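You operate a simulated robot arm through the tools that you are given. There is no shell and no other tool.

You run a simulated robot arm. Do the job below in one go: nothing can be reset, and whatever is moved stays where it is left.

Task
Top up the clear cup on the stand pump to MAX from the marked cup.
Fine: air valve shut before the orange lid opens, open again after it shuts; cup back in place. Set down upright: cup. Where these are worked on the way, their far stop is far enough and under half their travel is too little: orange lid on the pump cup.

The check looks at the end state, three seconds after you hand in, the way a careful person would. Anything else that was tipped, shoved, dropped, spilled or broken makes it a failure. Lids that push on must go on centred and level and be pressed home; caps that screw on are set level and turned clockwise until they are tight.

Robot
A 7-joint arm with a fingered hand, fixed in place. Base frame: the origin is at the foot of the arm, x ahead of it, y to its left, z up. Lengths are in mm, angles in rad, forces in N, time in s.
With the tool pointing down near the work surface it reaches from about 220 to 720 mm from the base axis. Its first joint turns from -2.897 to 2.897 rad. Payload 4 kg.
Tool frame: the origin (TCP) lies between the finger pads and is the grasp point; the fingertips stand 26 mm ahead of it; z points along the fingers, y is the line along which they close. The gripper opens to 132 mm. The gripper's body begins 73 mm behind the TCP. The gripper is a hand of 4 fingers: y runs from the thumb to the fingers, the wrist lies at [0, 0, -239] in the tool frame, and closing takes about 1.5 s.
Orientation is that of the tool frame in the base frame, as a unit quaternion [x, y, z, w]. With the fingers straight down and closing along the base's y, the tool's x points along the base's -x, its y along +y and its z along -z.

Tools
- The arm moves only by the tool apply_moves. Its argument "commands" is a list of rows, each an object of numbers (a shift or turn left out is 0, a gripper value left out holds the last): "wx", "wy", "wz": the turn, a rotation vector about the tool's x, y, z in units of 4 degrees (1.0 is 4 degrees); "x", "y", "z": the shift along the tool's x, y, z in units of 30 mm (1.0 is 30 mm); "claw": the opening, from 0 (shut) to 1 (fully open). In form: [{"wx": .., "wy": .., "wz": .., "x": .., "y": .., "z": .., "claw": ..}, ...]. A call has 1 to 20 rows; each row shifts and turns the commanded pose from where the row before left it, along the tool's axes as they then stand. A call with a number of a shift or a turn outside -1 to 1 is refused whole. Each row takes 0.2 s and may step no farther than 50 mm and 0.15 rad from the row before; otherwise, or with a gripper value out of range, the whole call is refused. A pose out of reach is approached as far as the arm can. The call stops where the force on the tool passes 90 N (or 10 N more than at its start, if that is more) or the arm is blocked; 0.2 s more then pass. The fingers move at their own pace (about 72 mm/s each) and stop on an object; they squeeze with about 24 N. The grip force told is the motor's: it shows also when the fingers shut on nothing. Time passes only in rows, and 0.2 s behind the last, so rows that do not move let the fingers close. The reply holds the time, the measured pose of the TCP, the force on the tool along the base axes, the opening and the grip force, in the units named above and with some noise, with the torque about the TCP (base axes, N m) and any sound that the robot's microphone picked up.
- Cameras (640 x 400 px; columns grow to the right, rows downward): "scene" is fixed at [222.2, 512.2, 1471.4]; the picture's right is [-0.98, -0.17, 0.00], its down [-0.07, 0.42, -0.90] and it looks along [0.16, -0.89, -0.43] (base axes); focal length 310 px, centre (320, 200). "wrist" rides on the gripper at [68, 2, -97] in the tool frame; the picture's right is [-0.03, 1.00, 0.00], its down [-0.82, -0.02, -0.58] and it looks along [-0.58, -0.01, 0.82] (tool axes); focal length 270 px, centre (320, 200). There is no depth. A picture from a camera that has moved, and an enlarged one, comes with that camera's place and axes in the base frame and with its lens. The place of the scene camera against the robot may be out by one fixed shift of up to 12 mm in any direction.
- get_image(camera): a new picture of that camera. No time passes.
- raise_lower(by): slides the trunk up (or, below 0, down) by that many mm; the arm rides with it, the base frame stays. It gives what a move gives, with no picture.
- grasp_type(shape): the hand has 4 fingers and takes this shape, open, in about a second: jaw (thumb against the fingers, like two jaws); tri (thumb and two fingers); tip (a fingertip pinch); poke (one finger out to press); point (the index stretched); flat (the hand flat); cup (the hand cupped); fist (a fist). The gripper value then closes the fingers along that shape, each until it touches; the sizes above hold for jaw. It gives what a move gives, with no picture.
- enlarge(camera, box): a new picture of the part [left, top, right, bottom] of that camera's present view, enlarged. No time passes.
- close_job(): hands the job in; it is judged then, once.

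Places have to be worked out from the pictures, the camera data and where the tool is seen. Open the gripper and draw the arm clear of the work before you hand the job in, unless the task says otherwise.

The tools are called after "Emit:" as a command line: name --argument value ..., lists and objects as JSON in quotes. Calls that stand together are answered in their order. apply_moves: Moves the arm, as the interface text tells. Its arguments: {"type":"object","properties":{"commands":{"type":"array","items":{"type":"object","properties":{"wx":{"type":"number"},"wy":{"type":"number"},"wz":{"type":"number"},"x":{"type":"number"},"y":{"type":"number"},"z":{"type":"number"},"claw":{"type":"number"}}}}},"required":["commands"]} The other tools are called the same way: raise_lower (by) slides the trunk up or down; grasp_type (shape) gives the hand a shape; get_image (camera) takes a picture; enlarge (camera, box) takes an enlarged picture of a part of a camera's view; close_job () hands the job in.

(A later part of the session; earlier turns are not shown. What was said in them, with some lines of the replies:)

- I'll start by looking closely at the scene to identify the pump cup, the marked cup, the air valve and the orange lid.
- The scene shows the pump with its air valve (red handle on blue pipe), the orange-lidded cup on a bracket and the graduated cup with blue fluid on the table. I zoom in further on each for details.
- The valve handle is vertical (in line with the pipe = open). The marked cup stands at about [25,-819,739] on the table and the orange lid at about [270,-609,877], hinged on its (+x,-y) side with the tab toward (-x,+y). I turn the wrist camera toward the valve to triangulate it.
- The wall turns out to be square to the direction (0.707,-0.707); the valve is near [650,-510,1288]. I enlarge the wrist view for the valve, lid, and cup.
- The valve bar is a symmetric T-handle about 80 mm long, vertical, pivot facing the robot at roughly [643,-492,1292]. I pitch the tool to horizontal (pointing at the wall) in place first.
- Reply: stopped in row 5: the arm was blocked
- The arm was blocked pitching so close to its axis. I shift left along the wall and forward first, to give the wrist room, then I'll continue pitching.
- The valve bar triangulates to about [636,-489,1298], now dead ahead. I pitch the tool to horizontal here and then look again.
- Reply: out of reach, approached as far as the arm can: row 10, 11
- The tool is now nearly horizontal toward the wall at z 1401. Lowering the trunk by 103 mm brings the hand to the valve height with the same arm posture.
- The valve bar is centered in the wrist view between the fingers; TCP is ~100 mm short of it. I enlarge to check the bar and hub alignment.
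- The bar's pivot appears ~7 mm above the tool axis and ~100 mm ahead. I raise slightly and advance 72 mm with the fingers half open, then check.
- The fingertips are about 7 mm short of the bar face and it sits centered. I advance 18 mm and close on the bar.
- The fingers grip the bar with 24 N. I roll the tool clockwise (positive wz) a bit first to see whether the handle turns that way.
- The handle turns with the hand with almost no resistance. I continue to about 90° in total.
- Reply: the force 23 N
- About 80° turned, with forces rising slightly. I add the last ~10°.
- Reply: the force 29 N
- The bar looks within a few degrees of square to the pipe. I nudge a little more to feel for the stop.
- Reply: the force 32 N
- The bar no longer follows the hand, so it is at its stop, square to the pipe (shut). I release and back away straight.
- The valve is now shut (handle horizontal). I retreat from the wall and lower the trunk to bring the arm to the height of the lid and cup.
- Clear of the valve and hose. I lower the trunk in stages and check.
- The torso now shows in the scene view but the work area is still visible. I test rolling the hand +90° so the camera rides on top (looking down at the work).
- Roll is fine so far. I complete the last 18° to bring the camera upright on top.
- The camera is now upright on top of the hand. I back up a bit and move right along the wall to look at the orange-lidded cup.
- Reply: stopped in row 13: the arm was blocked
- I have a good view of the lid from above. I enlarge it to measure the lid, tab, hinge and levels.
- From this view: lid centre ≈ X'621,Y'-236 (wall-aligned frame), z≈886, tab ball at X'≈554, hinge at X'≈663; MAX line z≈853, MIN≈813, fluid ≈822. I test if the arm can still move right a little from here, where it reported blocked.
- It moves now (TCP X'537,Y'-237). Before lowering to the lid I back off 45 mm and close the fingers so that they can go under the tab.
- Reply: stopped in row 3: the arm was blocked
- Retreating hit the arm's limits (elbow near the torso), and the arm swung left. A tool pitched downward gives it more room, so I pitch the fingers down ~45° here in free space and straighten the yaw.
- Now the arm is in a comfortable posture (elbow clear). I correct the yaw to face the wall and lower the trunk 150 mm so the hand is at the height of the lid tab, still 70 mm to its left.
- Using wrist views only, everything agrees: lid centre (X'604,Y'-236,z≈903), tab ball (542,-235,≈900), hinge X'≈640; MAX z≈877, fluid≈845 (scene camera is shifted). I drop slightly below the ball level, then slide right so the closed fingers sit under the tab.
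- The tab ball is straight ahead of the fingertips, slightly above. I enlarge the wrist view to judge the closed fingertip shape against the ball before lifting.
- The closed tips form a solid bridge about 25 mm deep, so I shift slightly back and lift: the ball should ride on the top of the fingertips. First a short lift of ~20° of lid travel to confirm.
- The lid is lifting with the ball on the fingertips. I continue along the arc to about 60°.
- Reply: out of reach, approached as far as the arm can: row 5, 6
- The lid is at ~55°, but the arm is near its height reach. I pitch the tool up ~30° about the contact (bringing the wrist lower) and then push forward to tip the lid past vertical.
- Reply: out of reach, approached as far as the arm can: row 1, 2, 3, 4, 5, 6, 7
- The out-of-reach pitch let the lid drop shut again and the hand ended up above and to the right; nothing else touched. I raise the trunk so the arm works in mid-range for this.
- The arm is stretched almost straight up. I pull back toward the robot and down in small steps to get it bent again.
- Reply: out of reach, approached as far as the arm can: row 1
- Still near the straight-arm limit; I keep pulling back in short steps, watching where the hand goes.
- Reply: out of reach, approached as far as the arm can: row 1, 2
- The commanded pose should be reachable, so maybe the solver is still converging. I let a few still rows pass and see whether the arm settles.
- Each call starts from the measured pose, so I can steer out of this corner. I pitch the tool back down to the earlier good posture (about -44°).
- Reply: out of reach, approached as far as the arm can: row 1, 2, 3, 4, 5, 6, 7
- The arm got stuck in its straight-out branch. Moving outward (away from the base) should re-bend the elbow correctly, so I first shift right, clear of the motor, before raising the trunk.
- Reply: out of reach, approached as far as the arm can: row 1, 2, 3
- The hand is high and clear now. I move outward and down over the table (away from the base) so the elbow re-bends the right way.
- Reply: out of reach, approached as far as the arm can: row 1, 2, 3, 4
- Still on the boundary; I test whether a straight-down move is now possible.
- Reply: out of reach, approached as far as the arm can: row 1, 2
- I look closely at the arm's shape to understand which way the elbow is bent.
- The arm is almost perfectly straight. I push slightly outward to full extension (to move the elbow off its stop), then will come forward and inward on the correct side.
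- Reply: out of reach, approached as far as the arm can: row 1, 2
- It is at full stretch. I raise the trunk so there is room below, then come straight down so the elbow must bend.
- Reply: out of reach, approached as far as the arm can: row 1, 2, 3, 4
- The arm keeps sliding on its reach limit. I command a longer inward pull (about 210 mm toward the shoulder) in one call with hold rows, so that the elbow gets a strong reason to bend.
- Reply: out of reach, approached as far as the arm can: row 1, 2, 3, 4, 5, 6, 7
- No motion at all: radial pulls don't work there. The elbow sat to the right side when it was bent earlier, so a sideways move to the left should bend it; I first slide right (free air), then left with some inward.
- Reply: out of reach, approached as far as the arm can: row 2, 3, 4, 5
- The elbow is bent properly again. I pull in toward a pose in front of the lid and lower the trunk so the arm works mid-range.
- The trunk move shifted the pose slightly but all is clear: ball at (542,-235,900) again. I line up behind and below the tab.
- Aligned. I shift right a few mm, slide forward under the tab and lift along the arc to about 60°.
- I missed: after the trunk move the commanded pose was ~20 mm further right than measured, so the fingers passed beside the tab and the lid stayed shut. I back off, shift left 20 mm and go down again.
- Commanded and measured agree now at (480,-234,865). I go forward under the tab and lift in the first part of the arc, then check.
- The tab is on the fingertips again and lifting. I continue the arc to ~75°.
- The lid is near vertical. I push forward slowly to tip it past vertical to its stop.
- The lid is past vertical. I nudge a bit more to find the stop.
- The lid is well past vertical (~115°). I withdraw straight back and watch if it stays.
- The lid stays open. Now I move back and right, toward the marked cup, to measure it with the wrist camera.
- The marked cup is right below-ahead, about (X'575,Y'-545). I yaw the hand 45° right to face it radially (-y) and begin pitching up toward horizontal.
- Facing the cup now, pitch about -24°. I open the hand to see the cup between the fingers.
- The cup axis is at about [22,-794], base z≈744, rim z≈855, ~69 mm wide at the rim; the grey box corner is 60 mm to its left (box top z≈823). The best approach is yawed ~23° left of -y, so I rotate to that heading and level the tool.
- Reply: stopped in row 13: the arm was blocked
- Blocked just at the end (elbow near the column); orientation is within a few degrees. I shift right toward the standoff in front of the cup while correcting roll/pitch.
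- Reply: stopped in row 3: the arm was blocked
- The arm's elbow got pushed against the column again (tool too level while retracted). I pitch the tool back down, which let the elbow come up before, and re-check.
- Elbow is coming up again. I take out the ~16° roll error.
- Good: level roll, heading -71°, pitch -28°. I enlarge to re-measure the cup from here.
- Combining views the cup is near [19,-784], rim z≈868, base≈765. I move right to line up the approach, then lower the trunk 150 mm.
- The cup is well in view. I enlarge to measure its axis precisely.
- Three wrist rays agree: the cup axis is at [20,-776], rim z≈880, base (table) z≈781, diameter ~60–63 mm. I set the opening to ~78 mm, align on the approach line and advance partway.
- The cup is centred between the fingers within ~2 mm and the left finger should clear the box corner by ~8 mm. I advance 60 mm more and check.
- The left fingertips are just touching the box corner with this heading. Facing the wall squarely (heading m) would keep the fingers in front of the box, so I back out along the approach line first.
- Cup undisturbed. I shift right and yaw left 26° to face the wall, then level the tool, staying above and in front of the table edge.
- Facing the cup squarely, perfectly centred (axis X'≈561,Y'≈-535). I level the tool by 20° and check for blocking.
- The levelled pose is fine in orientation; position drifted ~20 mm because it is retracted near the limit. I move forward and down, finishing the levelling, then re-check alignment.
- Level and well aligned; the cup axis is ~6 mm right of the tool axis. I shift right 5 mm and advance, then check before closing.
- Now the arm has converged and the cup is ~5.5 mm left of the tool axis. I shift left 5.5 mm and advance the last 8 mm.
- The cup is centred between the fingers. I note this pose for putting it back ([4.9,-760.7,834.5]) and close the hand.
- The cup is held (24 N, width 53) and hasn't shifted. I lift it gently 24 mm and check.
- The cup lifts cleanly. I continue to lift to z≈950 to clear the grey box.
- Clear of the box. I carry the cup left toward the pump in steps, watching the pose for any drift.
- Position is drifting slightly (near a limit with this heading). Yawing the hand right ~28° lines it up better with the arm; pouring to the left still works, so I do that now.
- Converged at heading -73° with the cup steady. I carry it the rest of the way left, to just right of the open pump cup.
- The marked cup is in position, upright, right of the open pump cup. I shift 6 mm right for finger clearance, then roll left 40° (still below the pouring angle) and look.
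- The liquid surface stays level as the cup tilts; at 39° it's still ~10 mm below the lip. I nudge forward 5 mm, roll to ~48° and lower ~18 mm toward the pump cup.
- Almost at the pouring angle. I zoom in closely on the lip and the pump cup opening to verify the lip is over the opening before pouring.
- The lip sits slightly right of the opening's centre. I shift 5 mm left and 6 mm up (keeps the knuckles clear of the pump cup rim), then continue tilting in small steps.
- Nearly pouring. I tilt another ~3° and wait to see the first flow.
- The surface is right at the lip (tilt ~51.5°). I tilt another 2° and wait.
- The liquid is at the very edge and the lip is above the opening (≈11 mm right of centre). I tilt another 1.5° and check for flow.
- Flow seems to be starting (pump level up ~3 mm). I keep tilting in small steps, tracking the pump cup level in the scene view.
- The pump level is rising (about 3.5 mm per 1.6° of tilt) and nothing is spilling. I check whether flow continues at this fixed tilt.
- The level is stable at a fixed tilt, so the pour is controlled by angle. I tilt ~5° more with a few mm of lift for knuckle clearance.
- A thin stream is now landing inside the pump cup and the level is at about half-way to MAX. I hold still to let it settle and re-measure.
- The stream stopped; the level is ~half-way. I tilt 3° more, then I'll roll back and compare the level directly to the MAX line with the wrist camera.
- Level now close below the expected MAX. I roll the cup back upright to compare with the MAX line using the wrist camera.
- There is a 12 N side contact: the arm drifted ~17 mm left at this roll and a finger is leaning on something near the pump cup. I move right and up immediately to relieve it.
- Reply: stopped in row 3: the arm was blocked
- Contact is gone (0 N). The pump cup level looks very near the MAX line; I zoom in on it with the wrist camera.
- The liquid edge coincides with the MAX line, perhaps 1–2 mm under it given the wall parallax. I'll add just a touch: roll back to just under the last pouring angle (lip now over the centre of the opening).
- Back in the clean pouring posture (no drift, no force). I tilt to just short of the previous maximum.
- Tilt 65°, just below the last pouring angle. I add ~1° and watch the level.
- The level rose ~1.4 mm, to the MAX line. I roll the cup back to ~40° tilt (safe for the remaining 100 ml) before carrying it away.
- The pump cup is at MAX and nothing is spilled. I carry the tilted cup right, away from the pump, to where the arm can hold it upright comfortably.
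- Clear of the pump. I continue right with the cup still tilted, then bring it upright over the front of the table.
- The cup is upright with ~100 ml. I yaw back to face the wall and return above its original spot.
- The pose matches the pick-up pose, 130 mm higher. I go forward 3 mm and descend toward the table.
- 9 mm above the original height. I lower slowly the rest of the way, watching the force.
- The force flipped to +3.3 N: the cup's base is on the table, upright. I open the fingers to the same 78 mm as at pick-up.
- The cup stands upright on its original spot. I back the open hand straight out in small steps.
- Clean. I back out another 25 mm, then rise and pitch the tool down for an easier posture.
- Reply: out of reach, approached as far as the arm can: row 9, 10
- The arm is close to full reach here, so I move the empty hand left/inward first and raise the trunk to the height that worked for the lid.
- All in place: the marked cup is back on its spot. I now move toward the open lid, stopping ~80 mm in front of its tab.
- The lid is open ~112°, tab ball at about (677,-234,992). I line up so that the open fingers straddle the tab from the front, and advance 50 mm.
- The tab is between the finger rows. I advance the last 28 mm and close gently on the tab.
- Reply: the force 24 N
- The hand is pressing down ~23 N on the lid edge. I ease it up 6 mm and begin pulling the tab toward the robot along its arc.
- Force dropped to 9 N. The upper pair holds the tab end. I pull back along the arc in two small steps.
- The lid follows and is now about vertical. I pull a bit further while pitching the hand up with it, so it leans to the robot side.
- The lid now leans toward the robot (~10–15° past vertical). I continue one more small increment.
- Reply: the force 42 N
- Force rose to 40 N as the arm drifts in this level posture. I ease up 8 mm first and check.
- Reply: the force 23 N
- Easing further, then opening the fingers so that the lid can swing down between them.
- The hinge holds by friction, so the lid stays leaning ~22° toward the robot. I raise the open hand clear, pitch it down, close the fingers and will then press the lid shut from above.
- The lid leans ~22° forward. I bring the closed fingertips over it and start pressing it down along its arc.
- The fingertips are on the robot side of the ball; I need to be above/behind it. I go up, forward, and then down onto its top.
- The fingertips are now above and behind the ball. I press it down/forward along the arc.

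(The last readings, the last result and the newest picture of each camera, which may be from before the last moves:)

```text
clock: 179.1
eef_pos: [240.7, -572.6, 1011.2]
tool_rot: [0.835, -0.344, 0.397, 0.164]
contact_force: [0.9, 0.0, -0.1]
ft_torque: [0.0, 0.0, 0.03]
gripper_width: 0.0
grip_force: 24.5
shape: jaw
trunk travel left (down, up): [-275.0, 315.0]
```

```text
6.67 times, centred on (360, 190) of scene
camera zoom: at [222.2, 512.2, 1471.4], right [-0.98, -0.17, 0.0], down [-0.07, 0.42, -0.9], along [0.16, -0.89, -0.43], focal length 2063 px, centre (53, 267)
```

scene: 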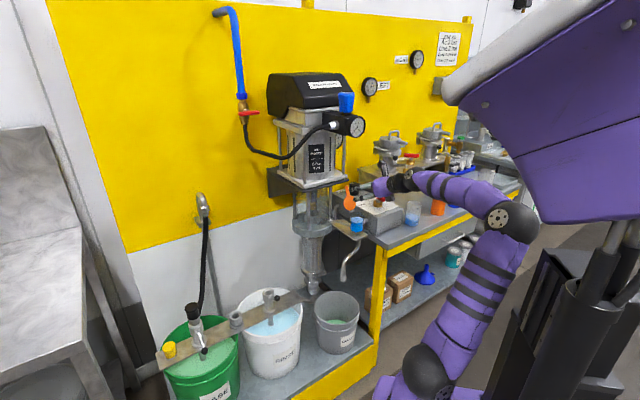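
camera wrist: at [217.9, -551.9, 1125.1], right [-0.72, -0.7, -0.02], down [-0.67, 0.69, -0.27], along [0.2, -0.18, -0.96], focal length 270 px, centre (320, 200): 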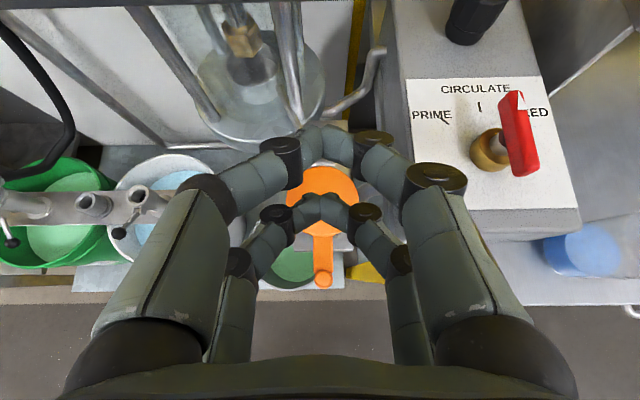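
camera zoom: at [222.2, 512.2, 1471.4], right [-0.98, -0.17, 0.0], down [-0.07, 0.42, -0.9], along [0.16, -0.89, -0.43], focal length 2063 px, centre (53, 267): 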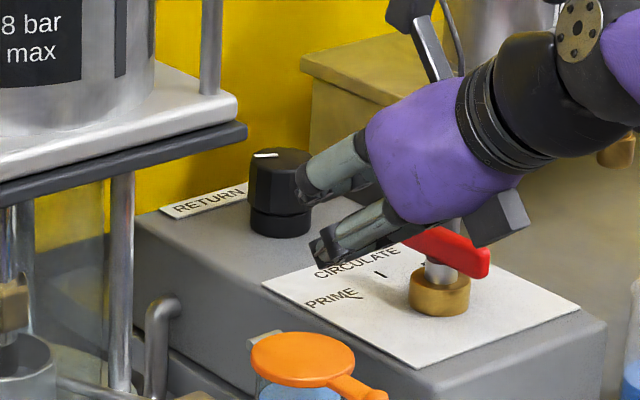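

The lid has swung shut on the pump cup. I zoom in to see if it's fully closed, before pressing it home gently.

Emit:
enlarge --camera "scene" --box '[335, 195, 383, 235]'

Emit:
get_image --camera "scene"

```text
10.00 times, centred on (359, 215) of scene
camera zoom: at [222.2, 512.2, 1471.4], right [-0.98, -0.17, 0.0], down [-0.07, 0.42, -0.9], along [0.16, -0.89, -0.43], focal length 3095 px, centre (-70, 50)
```

zoom: 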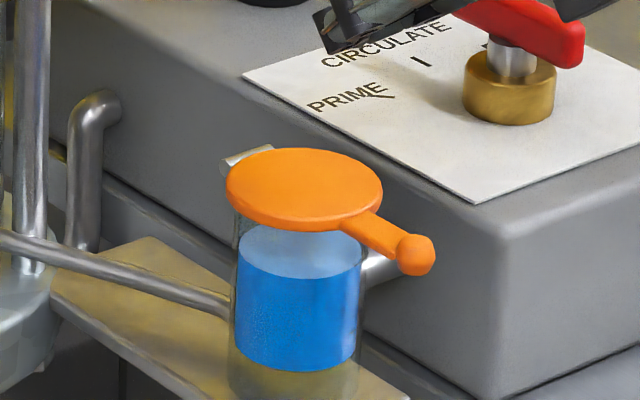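

```text
taken
```

scene: 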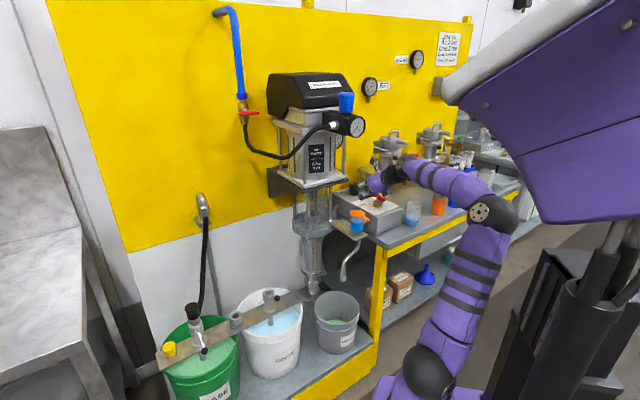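

The lid is shut exactly as at the start, and the fluid stands at MAX. Now I return to the air valve: back off, then travel left below the regulator, as on the way here.

Emit:
apply_moves --commands '[{"x": -0.2, "z": -0.79}, {"x": -0.2, "z": -0.79}, {"y": -0.8}, {"y": -0.87}, {"y": -0.87}, {"y": -0.87}, {"y": -0.87}, {"y": -0.87}, {"y": -0.87}, {"y": -0.87}, {"y": -0.87}, {"y": -0.87}, {"y": -0.87}, {"y": -0.87}, {"y": -0.87}]'

Emit:
get_image --camera "wrist"

Emit:
get_image --camera "scene"

```text
clock: 182.3
eef_pos: [447.8, -301.9, 1032.1]
tool_rot: [0.835, -0.344, 0.396, 0.164]
contact_force: [-0.3, -0.6, -0.1]
ft_torque: [0.01, -0.02, 0.02]
gripper_width: 0.1
grip_force: 24.1
shape: jaw
trunk travel left (down, up): [-275.0, 315.0]
```

```text
taken
camera wrist: at [424.9, -281.9, 1146.0], right [-0.72, -0.7, -0.02], down [-0.67, 0.69, -0.27], along [0.2, -0.18, -0.96], focal length 270 px, centre (320, 200)
```

wrist: 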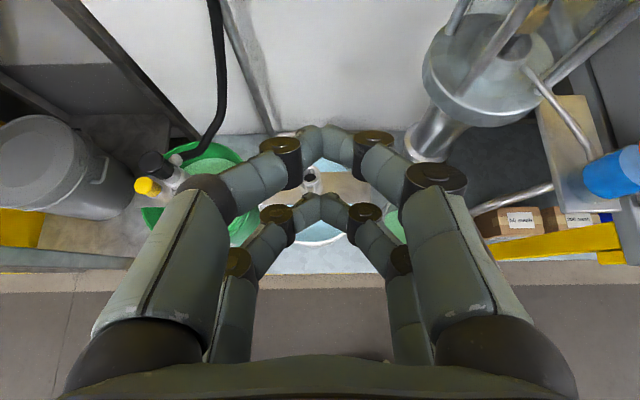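

```text
taken
```

scene: 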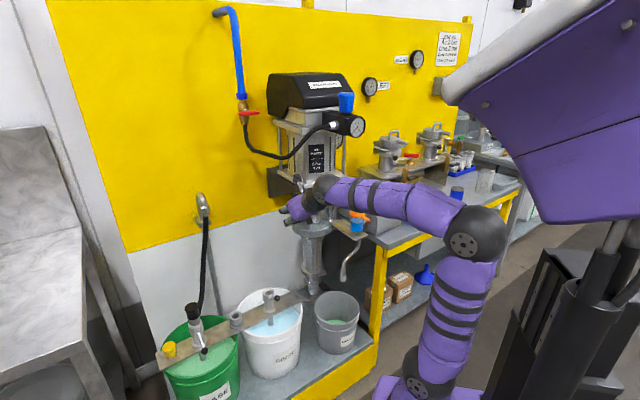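

At Y'≈103 in front of the valve line. I rise ~86 mm, level the tool and open the fingers halfway.

Emit:
apply_moves --commands '[{"x": 0.74, "z": -0.6, "claw": 0.5}, {"x": 0.74, "z": -0.6}, {"x": 0.74, "z": -0.6}, {"wy": 0.975}, {"wy": 0.975}, {"wy": 0.975}, {"wy": 0.975}, {"wy": 0.975}, {"wy": 0.975}, {"wy": 0.975}, {"wy": 0.975}, {"wy": 0.975}, {"wy": 0.975}, {}]'

Emit:
get_image --camera "wrist"

Emit:
get_image --camera "scene"

```text
clock: 185.3
eef_pos: [448.5, -301.8, 1118.9]
tool_rot: [0.654, -0.27, 0.654, 0.27]
contact_force: [0.9, 0.0, 0.2]
ft_torque: [-0.02, 0.0, 0.0]
gripper_width: 65.4
grip_force: 0.0
shape: jaw
trunk travel left (down, up): [-275.0, 315.0]
```

```text
taken
camera wrist: at [379.0, -235.7, 1185.7], right [-0.7, -0.71, -0.02], down [-0.4, 0.42, -0.82], along [0.59, -0.57, -0.58], focal length 270 px, centre (320, 200)
```

wrist: 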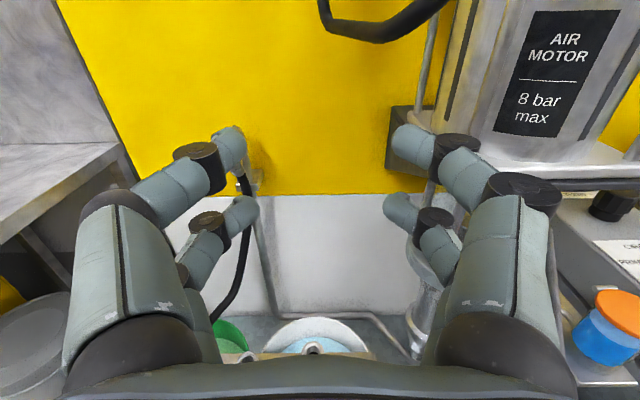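

```text
taken
```

scene: 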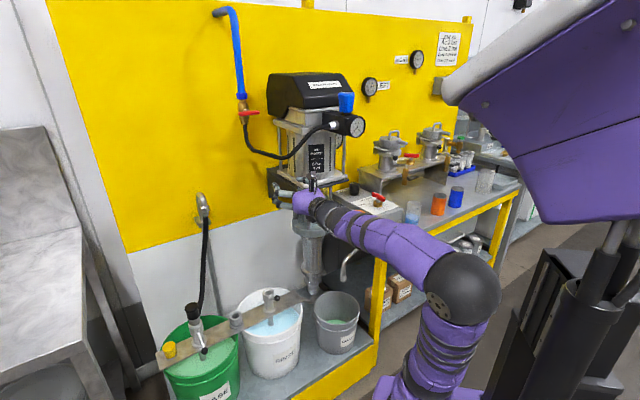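

Level with no drift. I roll the hand -90° so that it closes vertically, matching the horizontal handle.

Emit:
apply_moves --commands '[{"wz": -1}, {"wz": -1}, {"wz": -1}, {"wz": -1}, {"wz": -1}, {"wz": -1}, {"wz": -1}, {"wz": -1}, {"wz": -1}, {"wz": -1}, {"wz": -1}, {"wz": -1}, {"wz": -1}, {"wz": -1}, {"wz": -1}, {"wz": -1}, {"wz": -1}, {"wz": -1}, {"wz": -1}, {"wz": -1}]'

Emit:
apply_moves --commands '[{"wz": -1}, {"wz": -1}, {"wz": -0.5}, {}]'

Emit:
raise_lower --by 184

Emit:
get_image --camera "wrist"

Emit:
get_image --camera "scene"

```text
clock: 189.5
eef_pos: [448.3, -301.8, 1119.1]
tool_rot: [0.674, 0.215, 0.327, 0.626]
contact_force: [-0.3, 0.0, 0.3]
ft_torque: [-0.01, -0.01, 0.03]
gripper_width: 65.5
grip_force: 0.0
shape: jaw
trunk travel left (down, up): [-275.0, 315.0]
```

```text
clock: 190.5
eef_pos: [448.2, -302.0, 1119.0]
tool_rot: [0.653, 0.272, 0.271, 0.653]
contact_force: [0.1, -0.3, 0.6]
ft_torque: [0.0, 0.0, 0.01]
gripper_width: 65.8
grip_force: 0.1
shape: jaw
trunk travel left (down, up): [-275.0, 315.0]
```

```text
clock: 192.5
eef_pos: [448.2, -303.0, 1303.0]
tool_rot: [0.653, 0.273, 0.271, 0.653]
contact_force: [-0.4, -0.1, -0.1]
ft_torque: [-0.01, -0.01, 0.01]
gripper_width: 65.6
grip_force: 0.1
shape: jaw
trunk travel left (down, up): [-459.0, 131.0]
```

```text
taken
camera wrist: at [428.3, -186.0, 1303.0], right [-0.02, -0.02, 1.0], down [-0.98, -0.17, -0.02], along [0.17, -0.98, -0.02], focal length 270 px, centre (320, 200)
```

wrist: 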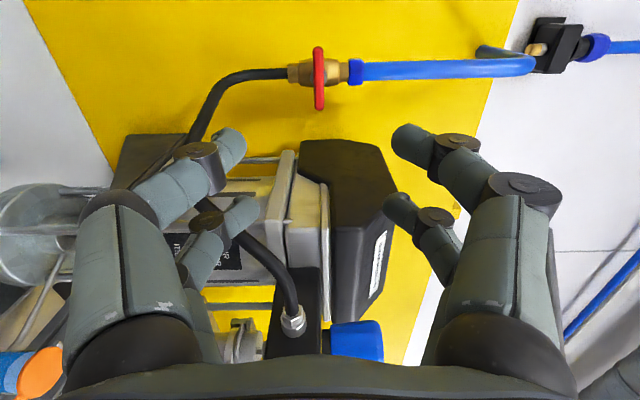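

```text
taken
```

scene: 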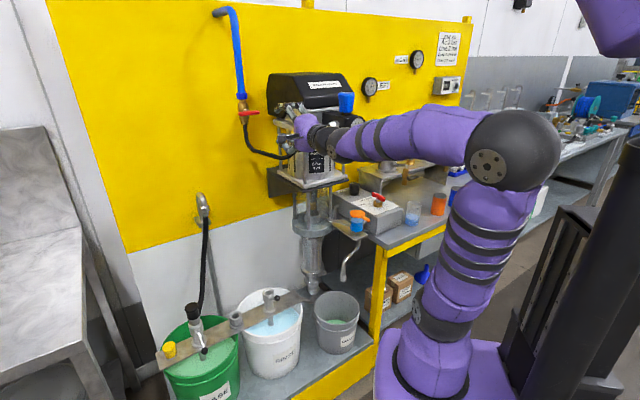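

The hand faces the horizontal handle. I advance ~200 mm with a 4 mm lateral correction and check.

Emit:
apply_moves --commands '[{"z": 0.9, "x": -0.13}, {"z": 0.95}, {"z": 0.95}, {"z": 0.95}, {"z": 0.95}, {"z": 0.95}, {"z": 0.95}, {}]'

Emit:
get_image --camera "wrist"

Emit:
enlarge --camera "scene" --box '[215, 70, 311, 130]'

```text
clock: 194.3
eef_pos: [586.0, -445.0, 1300.9]
tool_rot: [0.653, 0.274, 0.27, 0.652]
contact_force: [0.4, 0.0, -0.1]
ft_torque: [-0.03, -0.01, 0.0]
gripper_width: 65.8
grip_force: 0.1
shape: jaw
trunk travel left (down, up): [-459.0, 131.0]
```

```text
taken
camera wrist: at [566.5, -328.7, 1302.4], right [-0.02, -0.02, 1.0], down [-0.98, -0.17, -0.02], along [0.17, -0.98, -0.02], focal length 270 px, centre (320, 200)
```

wrist: 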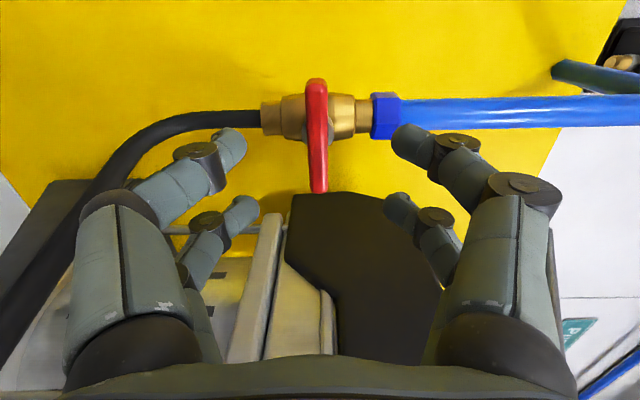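

```text
6.67 times, centred on (263, 100) of scene
camera zoom: at [222.2, 512.2, 1471.4], right [-0.98, -0.17, 0.0], down [-0.07, 0.42, -0.9], along [0.16, -0.89, -0.43], focal length 2063 px, centre (700, 867)
```

zoom: 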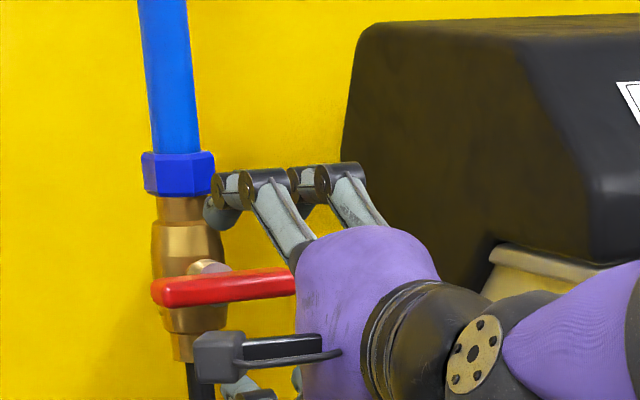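

The bar is centred vertically and ~6 mm to the side; front ~71 mm ahead. I correct and advance 55 mm so the fingertips straddle it, then close.

Emit:
apply_moves --commands '[{"x": -0.19, "y": -0.04}, {"z": 0.6}, {"z": 0.6}, {"z": 0.6}, {}]'

Emit:
get_image --camera "wrist"

```text
clock: 195.5
eef_pos: [620.8, -486.2, 1299.2]
tool_rot: [0.653, 0.273, 0.271, 0.652]
contact_force: [0.4, -0.2, -0.6]
ft_torque: [-0.01, -0.01, -0.04]
gripper_width: 65.7
grip_force: 0.0
shape: jaw
trunk travel left (down, up): [-459.0, 131.0]
```

```text
taken
camera wrist: at [600.7, -370.6, 1301.5], right [-0.02, -0.02, 1.0], down [-0.98, -0.17, -0.02], along [0.17, -0.98, -0.01], focal length 270 px, centre (320, 200)
```

wrist: 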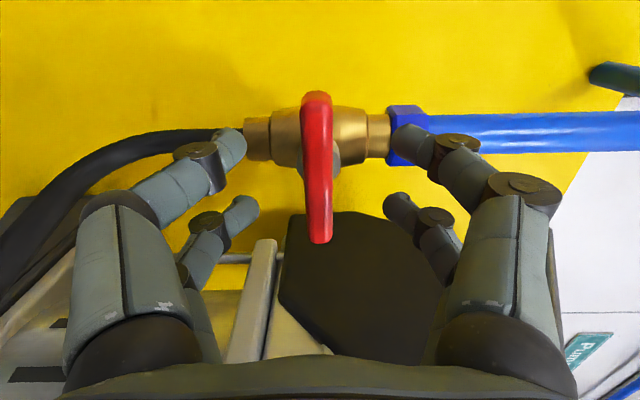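

The bar sits between the fingertips as before. I close on it.

Emit:
apply_moves --commands '[{"claw": 0.2}, {"claw": 0.0}, {"claw": 0.0}, {"claw": 0.0}, {"claw": 0.0}, {"claw": 0.0}]'

Emit:
get_image --camera "wrist"

```text
clock: 196.9
eef_pos: [621.0, -486.7, 1301.1]
tool_rot: [0.653, 0.272, 0.272, 0.652]
contact_force: [2.0, -1.5, 0.2]
ft_torque: [0.02, -0.02, 0.03]
gripper_width: 7.6
grip_force: 24.2
shape: jaw
trunk travel left (down, up): [-459.0, 131.0]
```

```text
taken
camera wrist: at [600.8, -370.7, 1301.1], right [-0.02, -0.02, 1.0], down [-0.98, -0.17, -0.02], along [0.17, -0.98, -0.02], focal length 270 px, centre (320, 200)
```

wrist: 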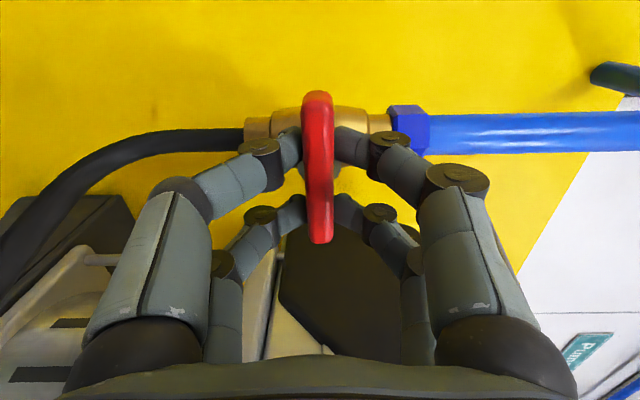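

Gripped firmly (24 N). I roll back counter-clockwise to turn the handle in line with the pipe, first 80°.

Emit:
apply_moves --commands '[{"wz": -1}, {"wz": -1}, {"wz": -1}, {"wz": -1}, {"wz": -1}, {"wz": -1}, {"wz": -1}, {"wz": -1}, {"wz": -1}, {"wz": -1}, {"wz": -1}, {"wz": -1}, {"wz": -1}, {"wz": -1}, {"wz": -1}, {"wz": -1}, {"wz": -1}, {"wz": -1}, {"wz": -1}, {"wz": -1}]'

Emit:
get_image --camera "wrist"

Emit:
enlarge --camera "scene" --box '[215, 70, 311, 130]'

```text
clock: 201.1
eef_pos: [621.8, -484.0, 1305.3]
tool_rot: [0.322, 0.627, -0.212, 0.677]
contact_force: [18.9, -2.1, 24.4]
ft_torque: [-0.17, -0.38, 0.25]
gripper_width: 6.1
grip_force: 24.4
shape: jaw
trunk travel left (down, up): [-459.0, 131.0]
```

```text
taken
camera wrist: at [563.7, -407.9, 1235.5], right [0.69, 0.7, 0.2], down [-0.53, 0.3, 0.8], along [0.5, -0.65, 0.57], focal length 270 px, centre (320, 200)
```

wrist: 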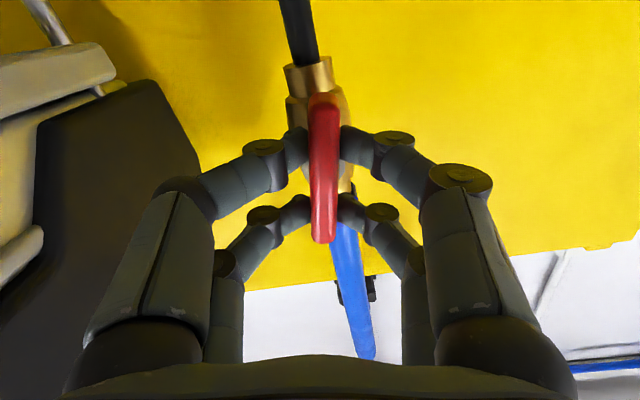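

```text
6.67 times, centred on (263, 100) of scene
camera zoom: at [222.2, 512.2, 1471.4], right [-0.98, -0.17, 0.0], down [-0.07, 0.42, -0.9], along [0.16, -0.89, -0.43], focal length 2063 px, centre (700, 867)
```

zoom: 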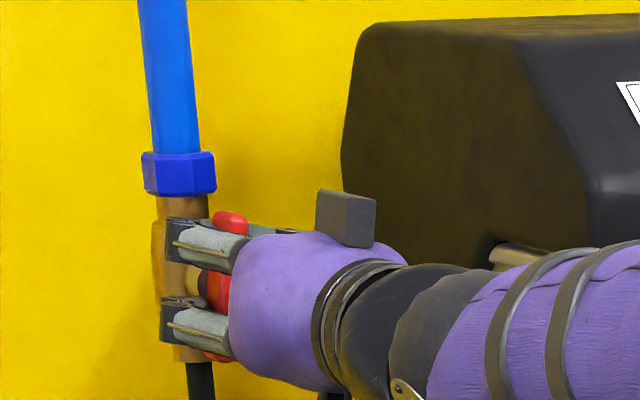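

The handle is turning with the hand; ~11° left to line up. I finish and go slightly past to feel the stop.

Emit:
apply_moves --commands '[{"wz": -0.8}, {"wz": -0.8}, {"wz": -0.8}, {"wz": -0.6}, {"wz": -0.4}, {}]'

Emit:
get_image --camera "wrist"

Emit:
enlarge --camera "scene" --box '[215, 70, 311, 130]'

```text
clock: 202.5
eef_pos: [622.7, -484.9, 1304.6]
tool_rot: [0.246, 0.66, -0.29, 0.648]
contact_force: [20.5, 0.1, 24.8]
ft_torque: [0.04, -0.61, 0.33]
gripper_width: 5.6
grip_force: 23.8
shape: jaw
trunk travel left (down, up): [-459.0, 131.0]
```

```text
taken
camera wrist: at [552.8, -419.0, 1234.5], right [0.7, 0.71, -0.04], down [-0.39, 0.43, 0.81], along [0.59, -0.55, 0.58], focal length 270 px, centre (320, 200)
```

wrist: 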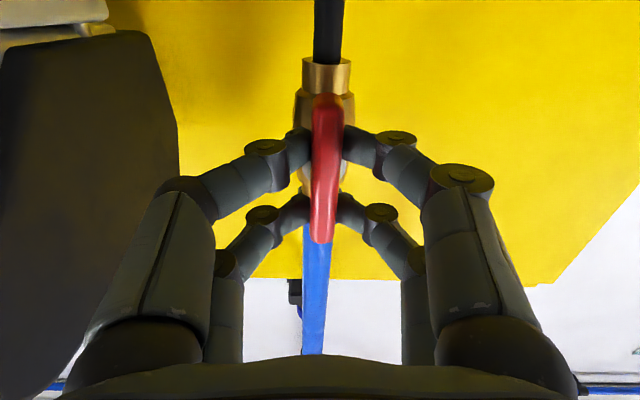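

```text
6.67 times, centred on (263, 100) of scene
camera zoom: at [222.2, 512.2, 1471.4], right [-0.98, -0.17, 0.0], down [-0.07, 0.42, -0.9], along [0.16, -0.89, -0.43], focal length 2063 px, centre (700, 867)
```

zoom: 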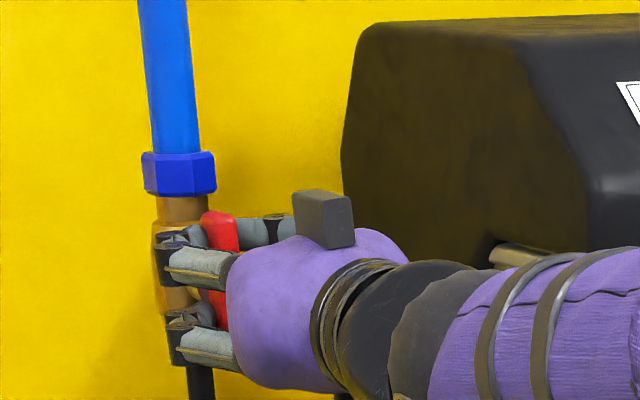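

The handle is in line with the pipe again (open). I release and withdraw.

Emit:
apply_moves --commands '[{"wz": 0.4, "claw": 0.5}, {"claw": 0.5}, {"claw": 0.5}, {"claw": 0.5}, {"claw": 0.5}, {"z": -0.6}, {"z": -0.8}, {"z": -0.9}, {"z": -0.9}]'

Emit:
get_image --camera "wrist"

Emit:
enlarge --camera "scene" --box '[215, 70, 311, 130]'

```text
clock: 204.5
eef_pos: [551.1, -419.8, 1302.4]
tool_rot: [0.258, 0.659, -0.28, 0.649]
contact_force: [0.5, 0.4, -0.4]
ft_torque: [0.01, 0.0, 0.03]
gripper_width: 65.6
grip_force: 0.0
shape: jaw
trunk travel left (down, up): [-459.0, 131.0]
```

```text
taken
camera wrist: at [482.5, -351.4, 1231.3], right [0.71, 0.71, -0.01], down [-0.4, 0.41, 0.82], along [0.58, -0.57, 0.58], focal length 270 px, centre (320, 200)
```

wrist: 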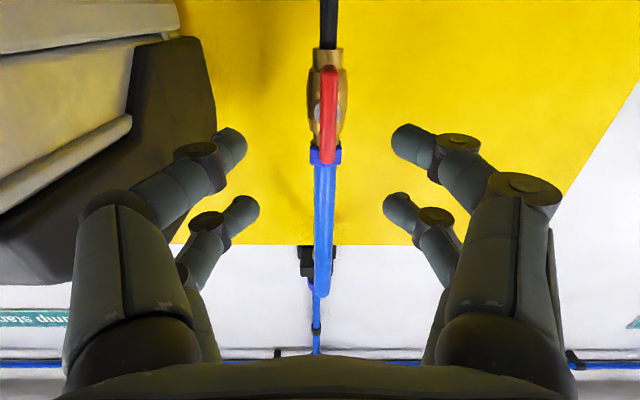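

```text
6.67 times, centred on (263, 100) of scene
camera zoom: at [222.2, 512.2, 1471.4], right [-0.98, -0.17, 0.0], down [-0.07, 0.42, -0.9], along [0.16, -0.89, -0.43], focal length 2063 px, centre (700, 867)
```

zoom: 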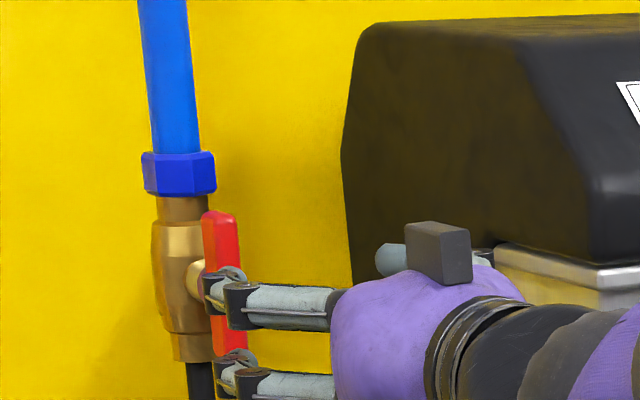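

The valve handle is back in line with the pipe. I draw the arm further back and open the hand, then check the whole scene.

Emit:
apply_moves --commands '[{"z": -0.9, "claw": 1}, {"z": -0.9}, {"z": -0.9}, {"z": -0.9}, {"z": -0.9}, {}]'

Emit:
get_image --camera "scene"

Emit:
enlarge --camera "scene" --box '[335, 180, 435, 240]'

Emit:
enlarge --camera "scene" --box '[215, 85, 279, 135]'

Emit:
enlarge --camera "scene" --box '[335, 195, 383, 235]'

```text
clock: 205.9
eef_pos: [456.2, -323.2, 1301.0]
tool_rot: [0.258, 0.659, -0.281, 0.648]
contact_force: [-0.2, -1.1, 0.2]
ft_torque: [-0.01, 0.0, -0.01]
gripper_width: 131.8
grip_force: 0.1
shape: jaw
trunk travel left (down, up): [-459.0, 131.0]
```

```text
taken
```

scene: 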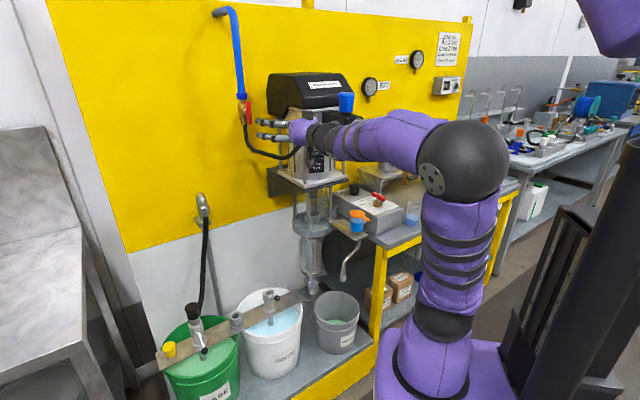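

```text
6.40 times, centred on (385, 210) of scene
camera zoom: at [222.2, 512.2, 1471.4], right [-0.98, -0.17, 0.0], down [-0.07, 0.42, -0.9], along [0.16, -0.89, -0.43], focal length 1981 px, centre (-96, 136)
```

zoom: 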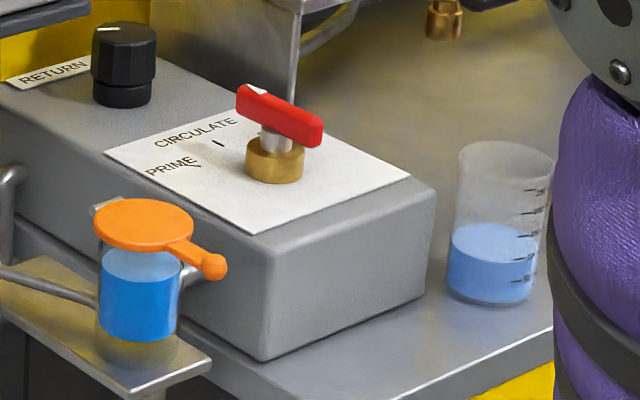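

```text
8.00 times, centred on (247, 110) of scene
camera zoom: at [222.2, 512.2, 1471.4], right [-0.98, -0.17, 0.0], down [-0.07, 0.42, -0.9], along [0.16, -0.89, -0.43], focal length 2476 px, centre (904, 920)
```

zoom: 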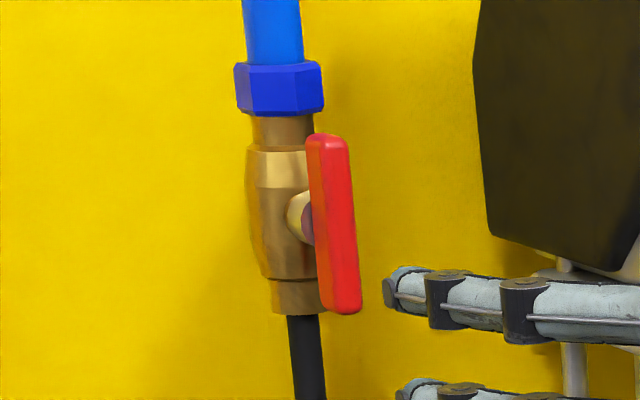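

```text
10.00 times, centred on (359, 215) of scene
camera zoom: at [222.2, 512.2, 1471.4], right [-0.98, -0.17, 0.0], down [-0.07, 0.42, -0.9], along [0.16, -0.89, -0.43], focal length 3095 px, centre (-70, 50)
```

zoom: 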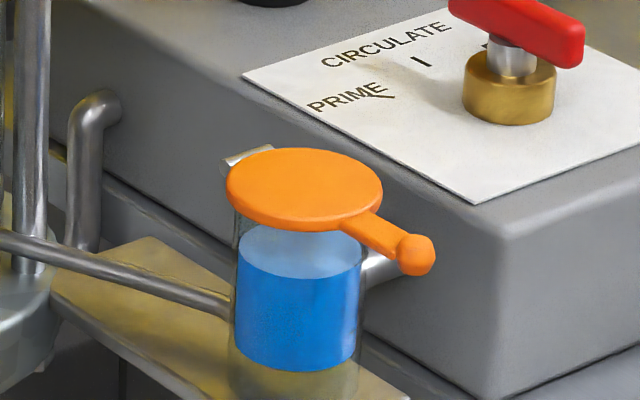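

Everything matches: valve open (handle in line), lid shut, fluid at MAX, marked cup upright on its original spot. I draw the arm further clear before handing in.

Emit:
apply_moves --commands '[{"wy": 1}, {"wy": 1}, {"wy": 1}, {"wy": 1}, {"wy": 1}, {"wy": 1}, {"wy": 1}, {"wy": 1}, {"wy": 1}, {"wy": 1}, {"x": 0.64, "z": -0.76}, {"x": 0.64, "z": -0.76}, {"x": 0.64, "z": -0.76}, {"x": 0.64, "z": -0.76}]'

Emit:
get_image --camera "scene"

Emit:
get_image --camera "wrist"

```text
clock: 208.9
eef_pos: [381.0, -236.9, 1283.1]
tool_rot: [0.293, 0.807, -0.187, 0.477]
contact_force: [-1.0, -0.7, -0.2]
ft_torque: [0.0, 0.01, 0.03]
gripper_width: 131.9
grip_force: 0.0
shape: jaw
out of reach, approached as far as the arm can: row 3, 4, 5, 6
trunk travel left (down, up): [-459.0, 131.0]
```

```text
taken
```

scene: 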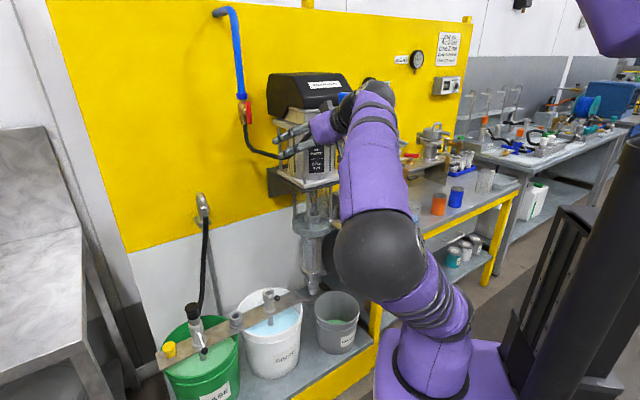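

```text
taken
camera wrist: at [293.6, -159.4, 1267.7], right [0.66, 0.75, 0.0], down [-0.09, 0.08, 0.99], along [0.74, -0.66, 0.12], focal length 270 px, centre (320, 200)
```

wrist: 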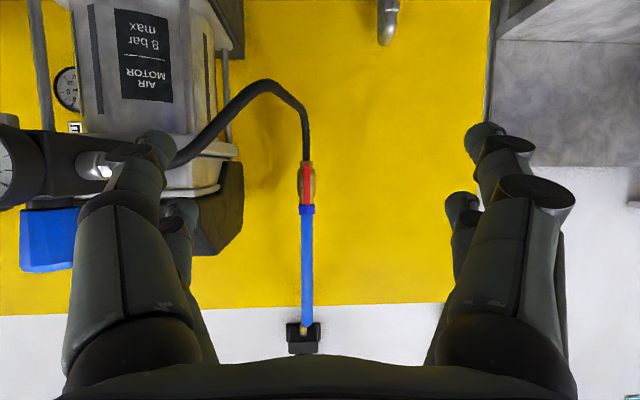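

The hand is open and clear with no contact, the valve handle is in line with the pipe, and lid and cup were confirmed in place just before. I hand the job in.

Emit:
close_job

```text
The job is handed in.
```

I topped up the clear cup on the stand pump to the MAX line and handed the job in. My last close-up views showed everything in its finished state. No result has come back from the check.

- **Air valve:** I shut it before touching the orange lid. After the lid was closed I opened it again, and the handle is back in line with the pipe.
- **Orange lid:** I swung it well past vertical for the pour. It is shut again in the same position as at the start.
- **Pump cup level:** With the wrist camera the fluid sat on the MAX line, maybe 1–2 mm under. I then added about 1.4 mm more. The final level is judged from pictures, so allow a millimetre or two either way.
- **Marked cup:** It stands upright on its original spot, within about 4 mm, with about 100 ml left in it. I saw no spill.

Three contacts along the way:

- The lid dropped shut once when the arm ran out of reach on my first try at opening it.
- A finger leaned on something beside the pump cup, probably the cup itself, with about 12 N while the marked cup was being set upright.
- The hand pressed on the lid with up to 40 N while closing it.

I saw nothing moved or damaged afterwards. After the last pull-back the arm blocked the scene camera's view of the lid and marked cup. Their final state rests on the pictures taken just before it; the hand was clear and felt no contact at the end.
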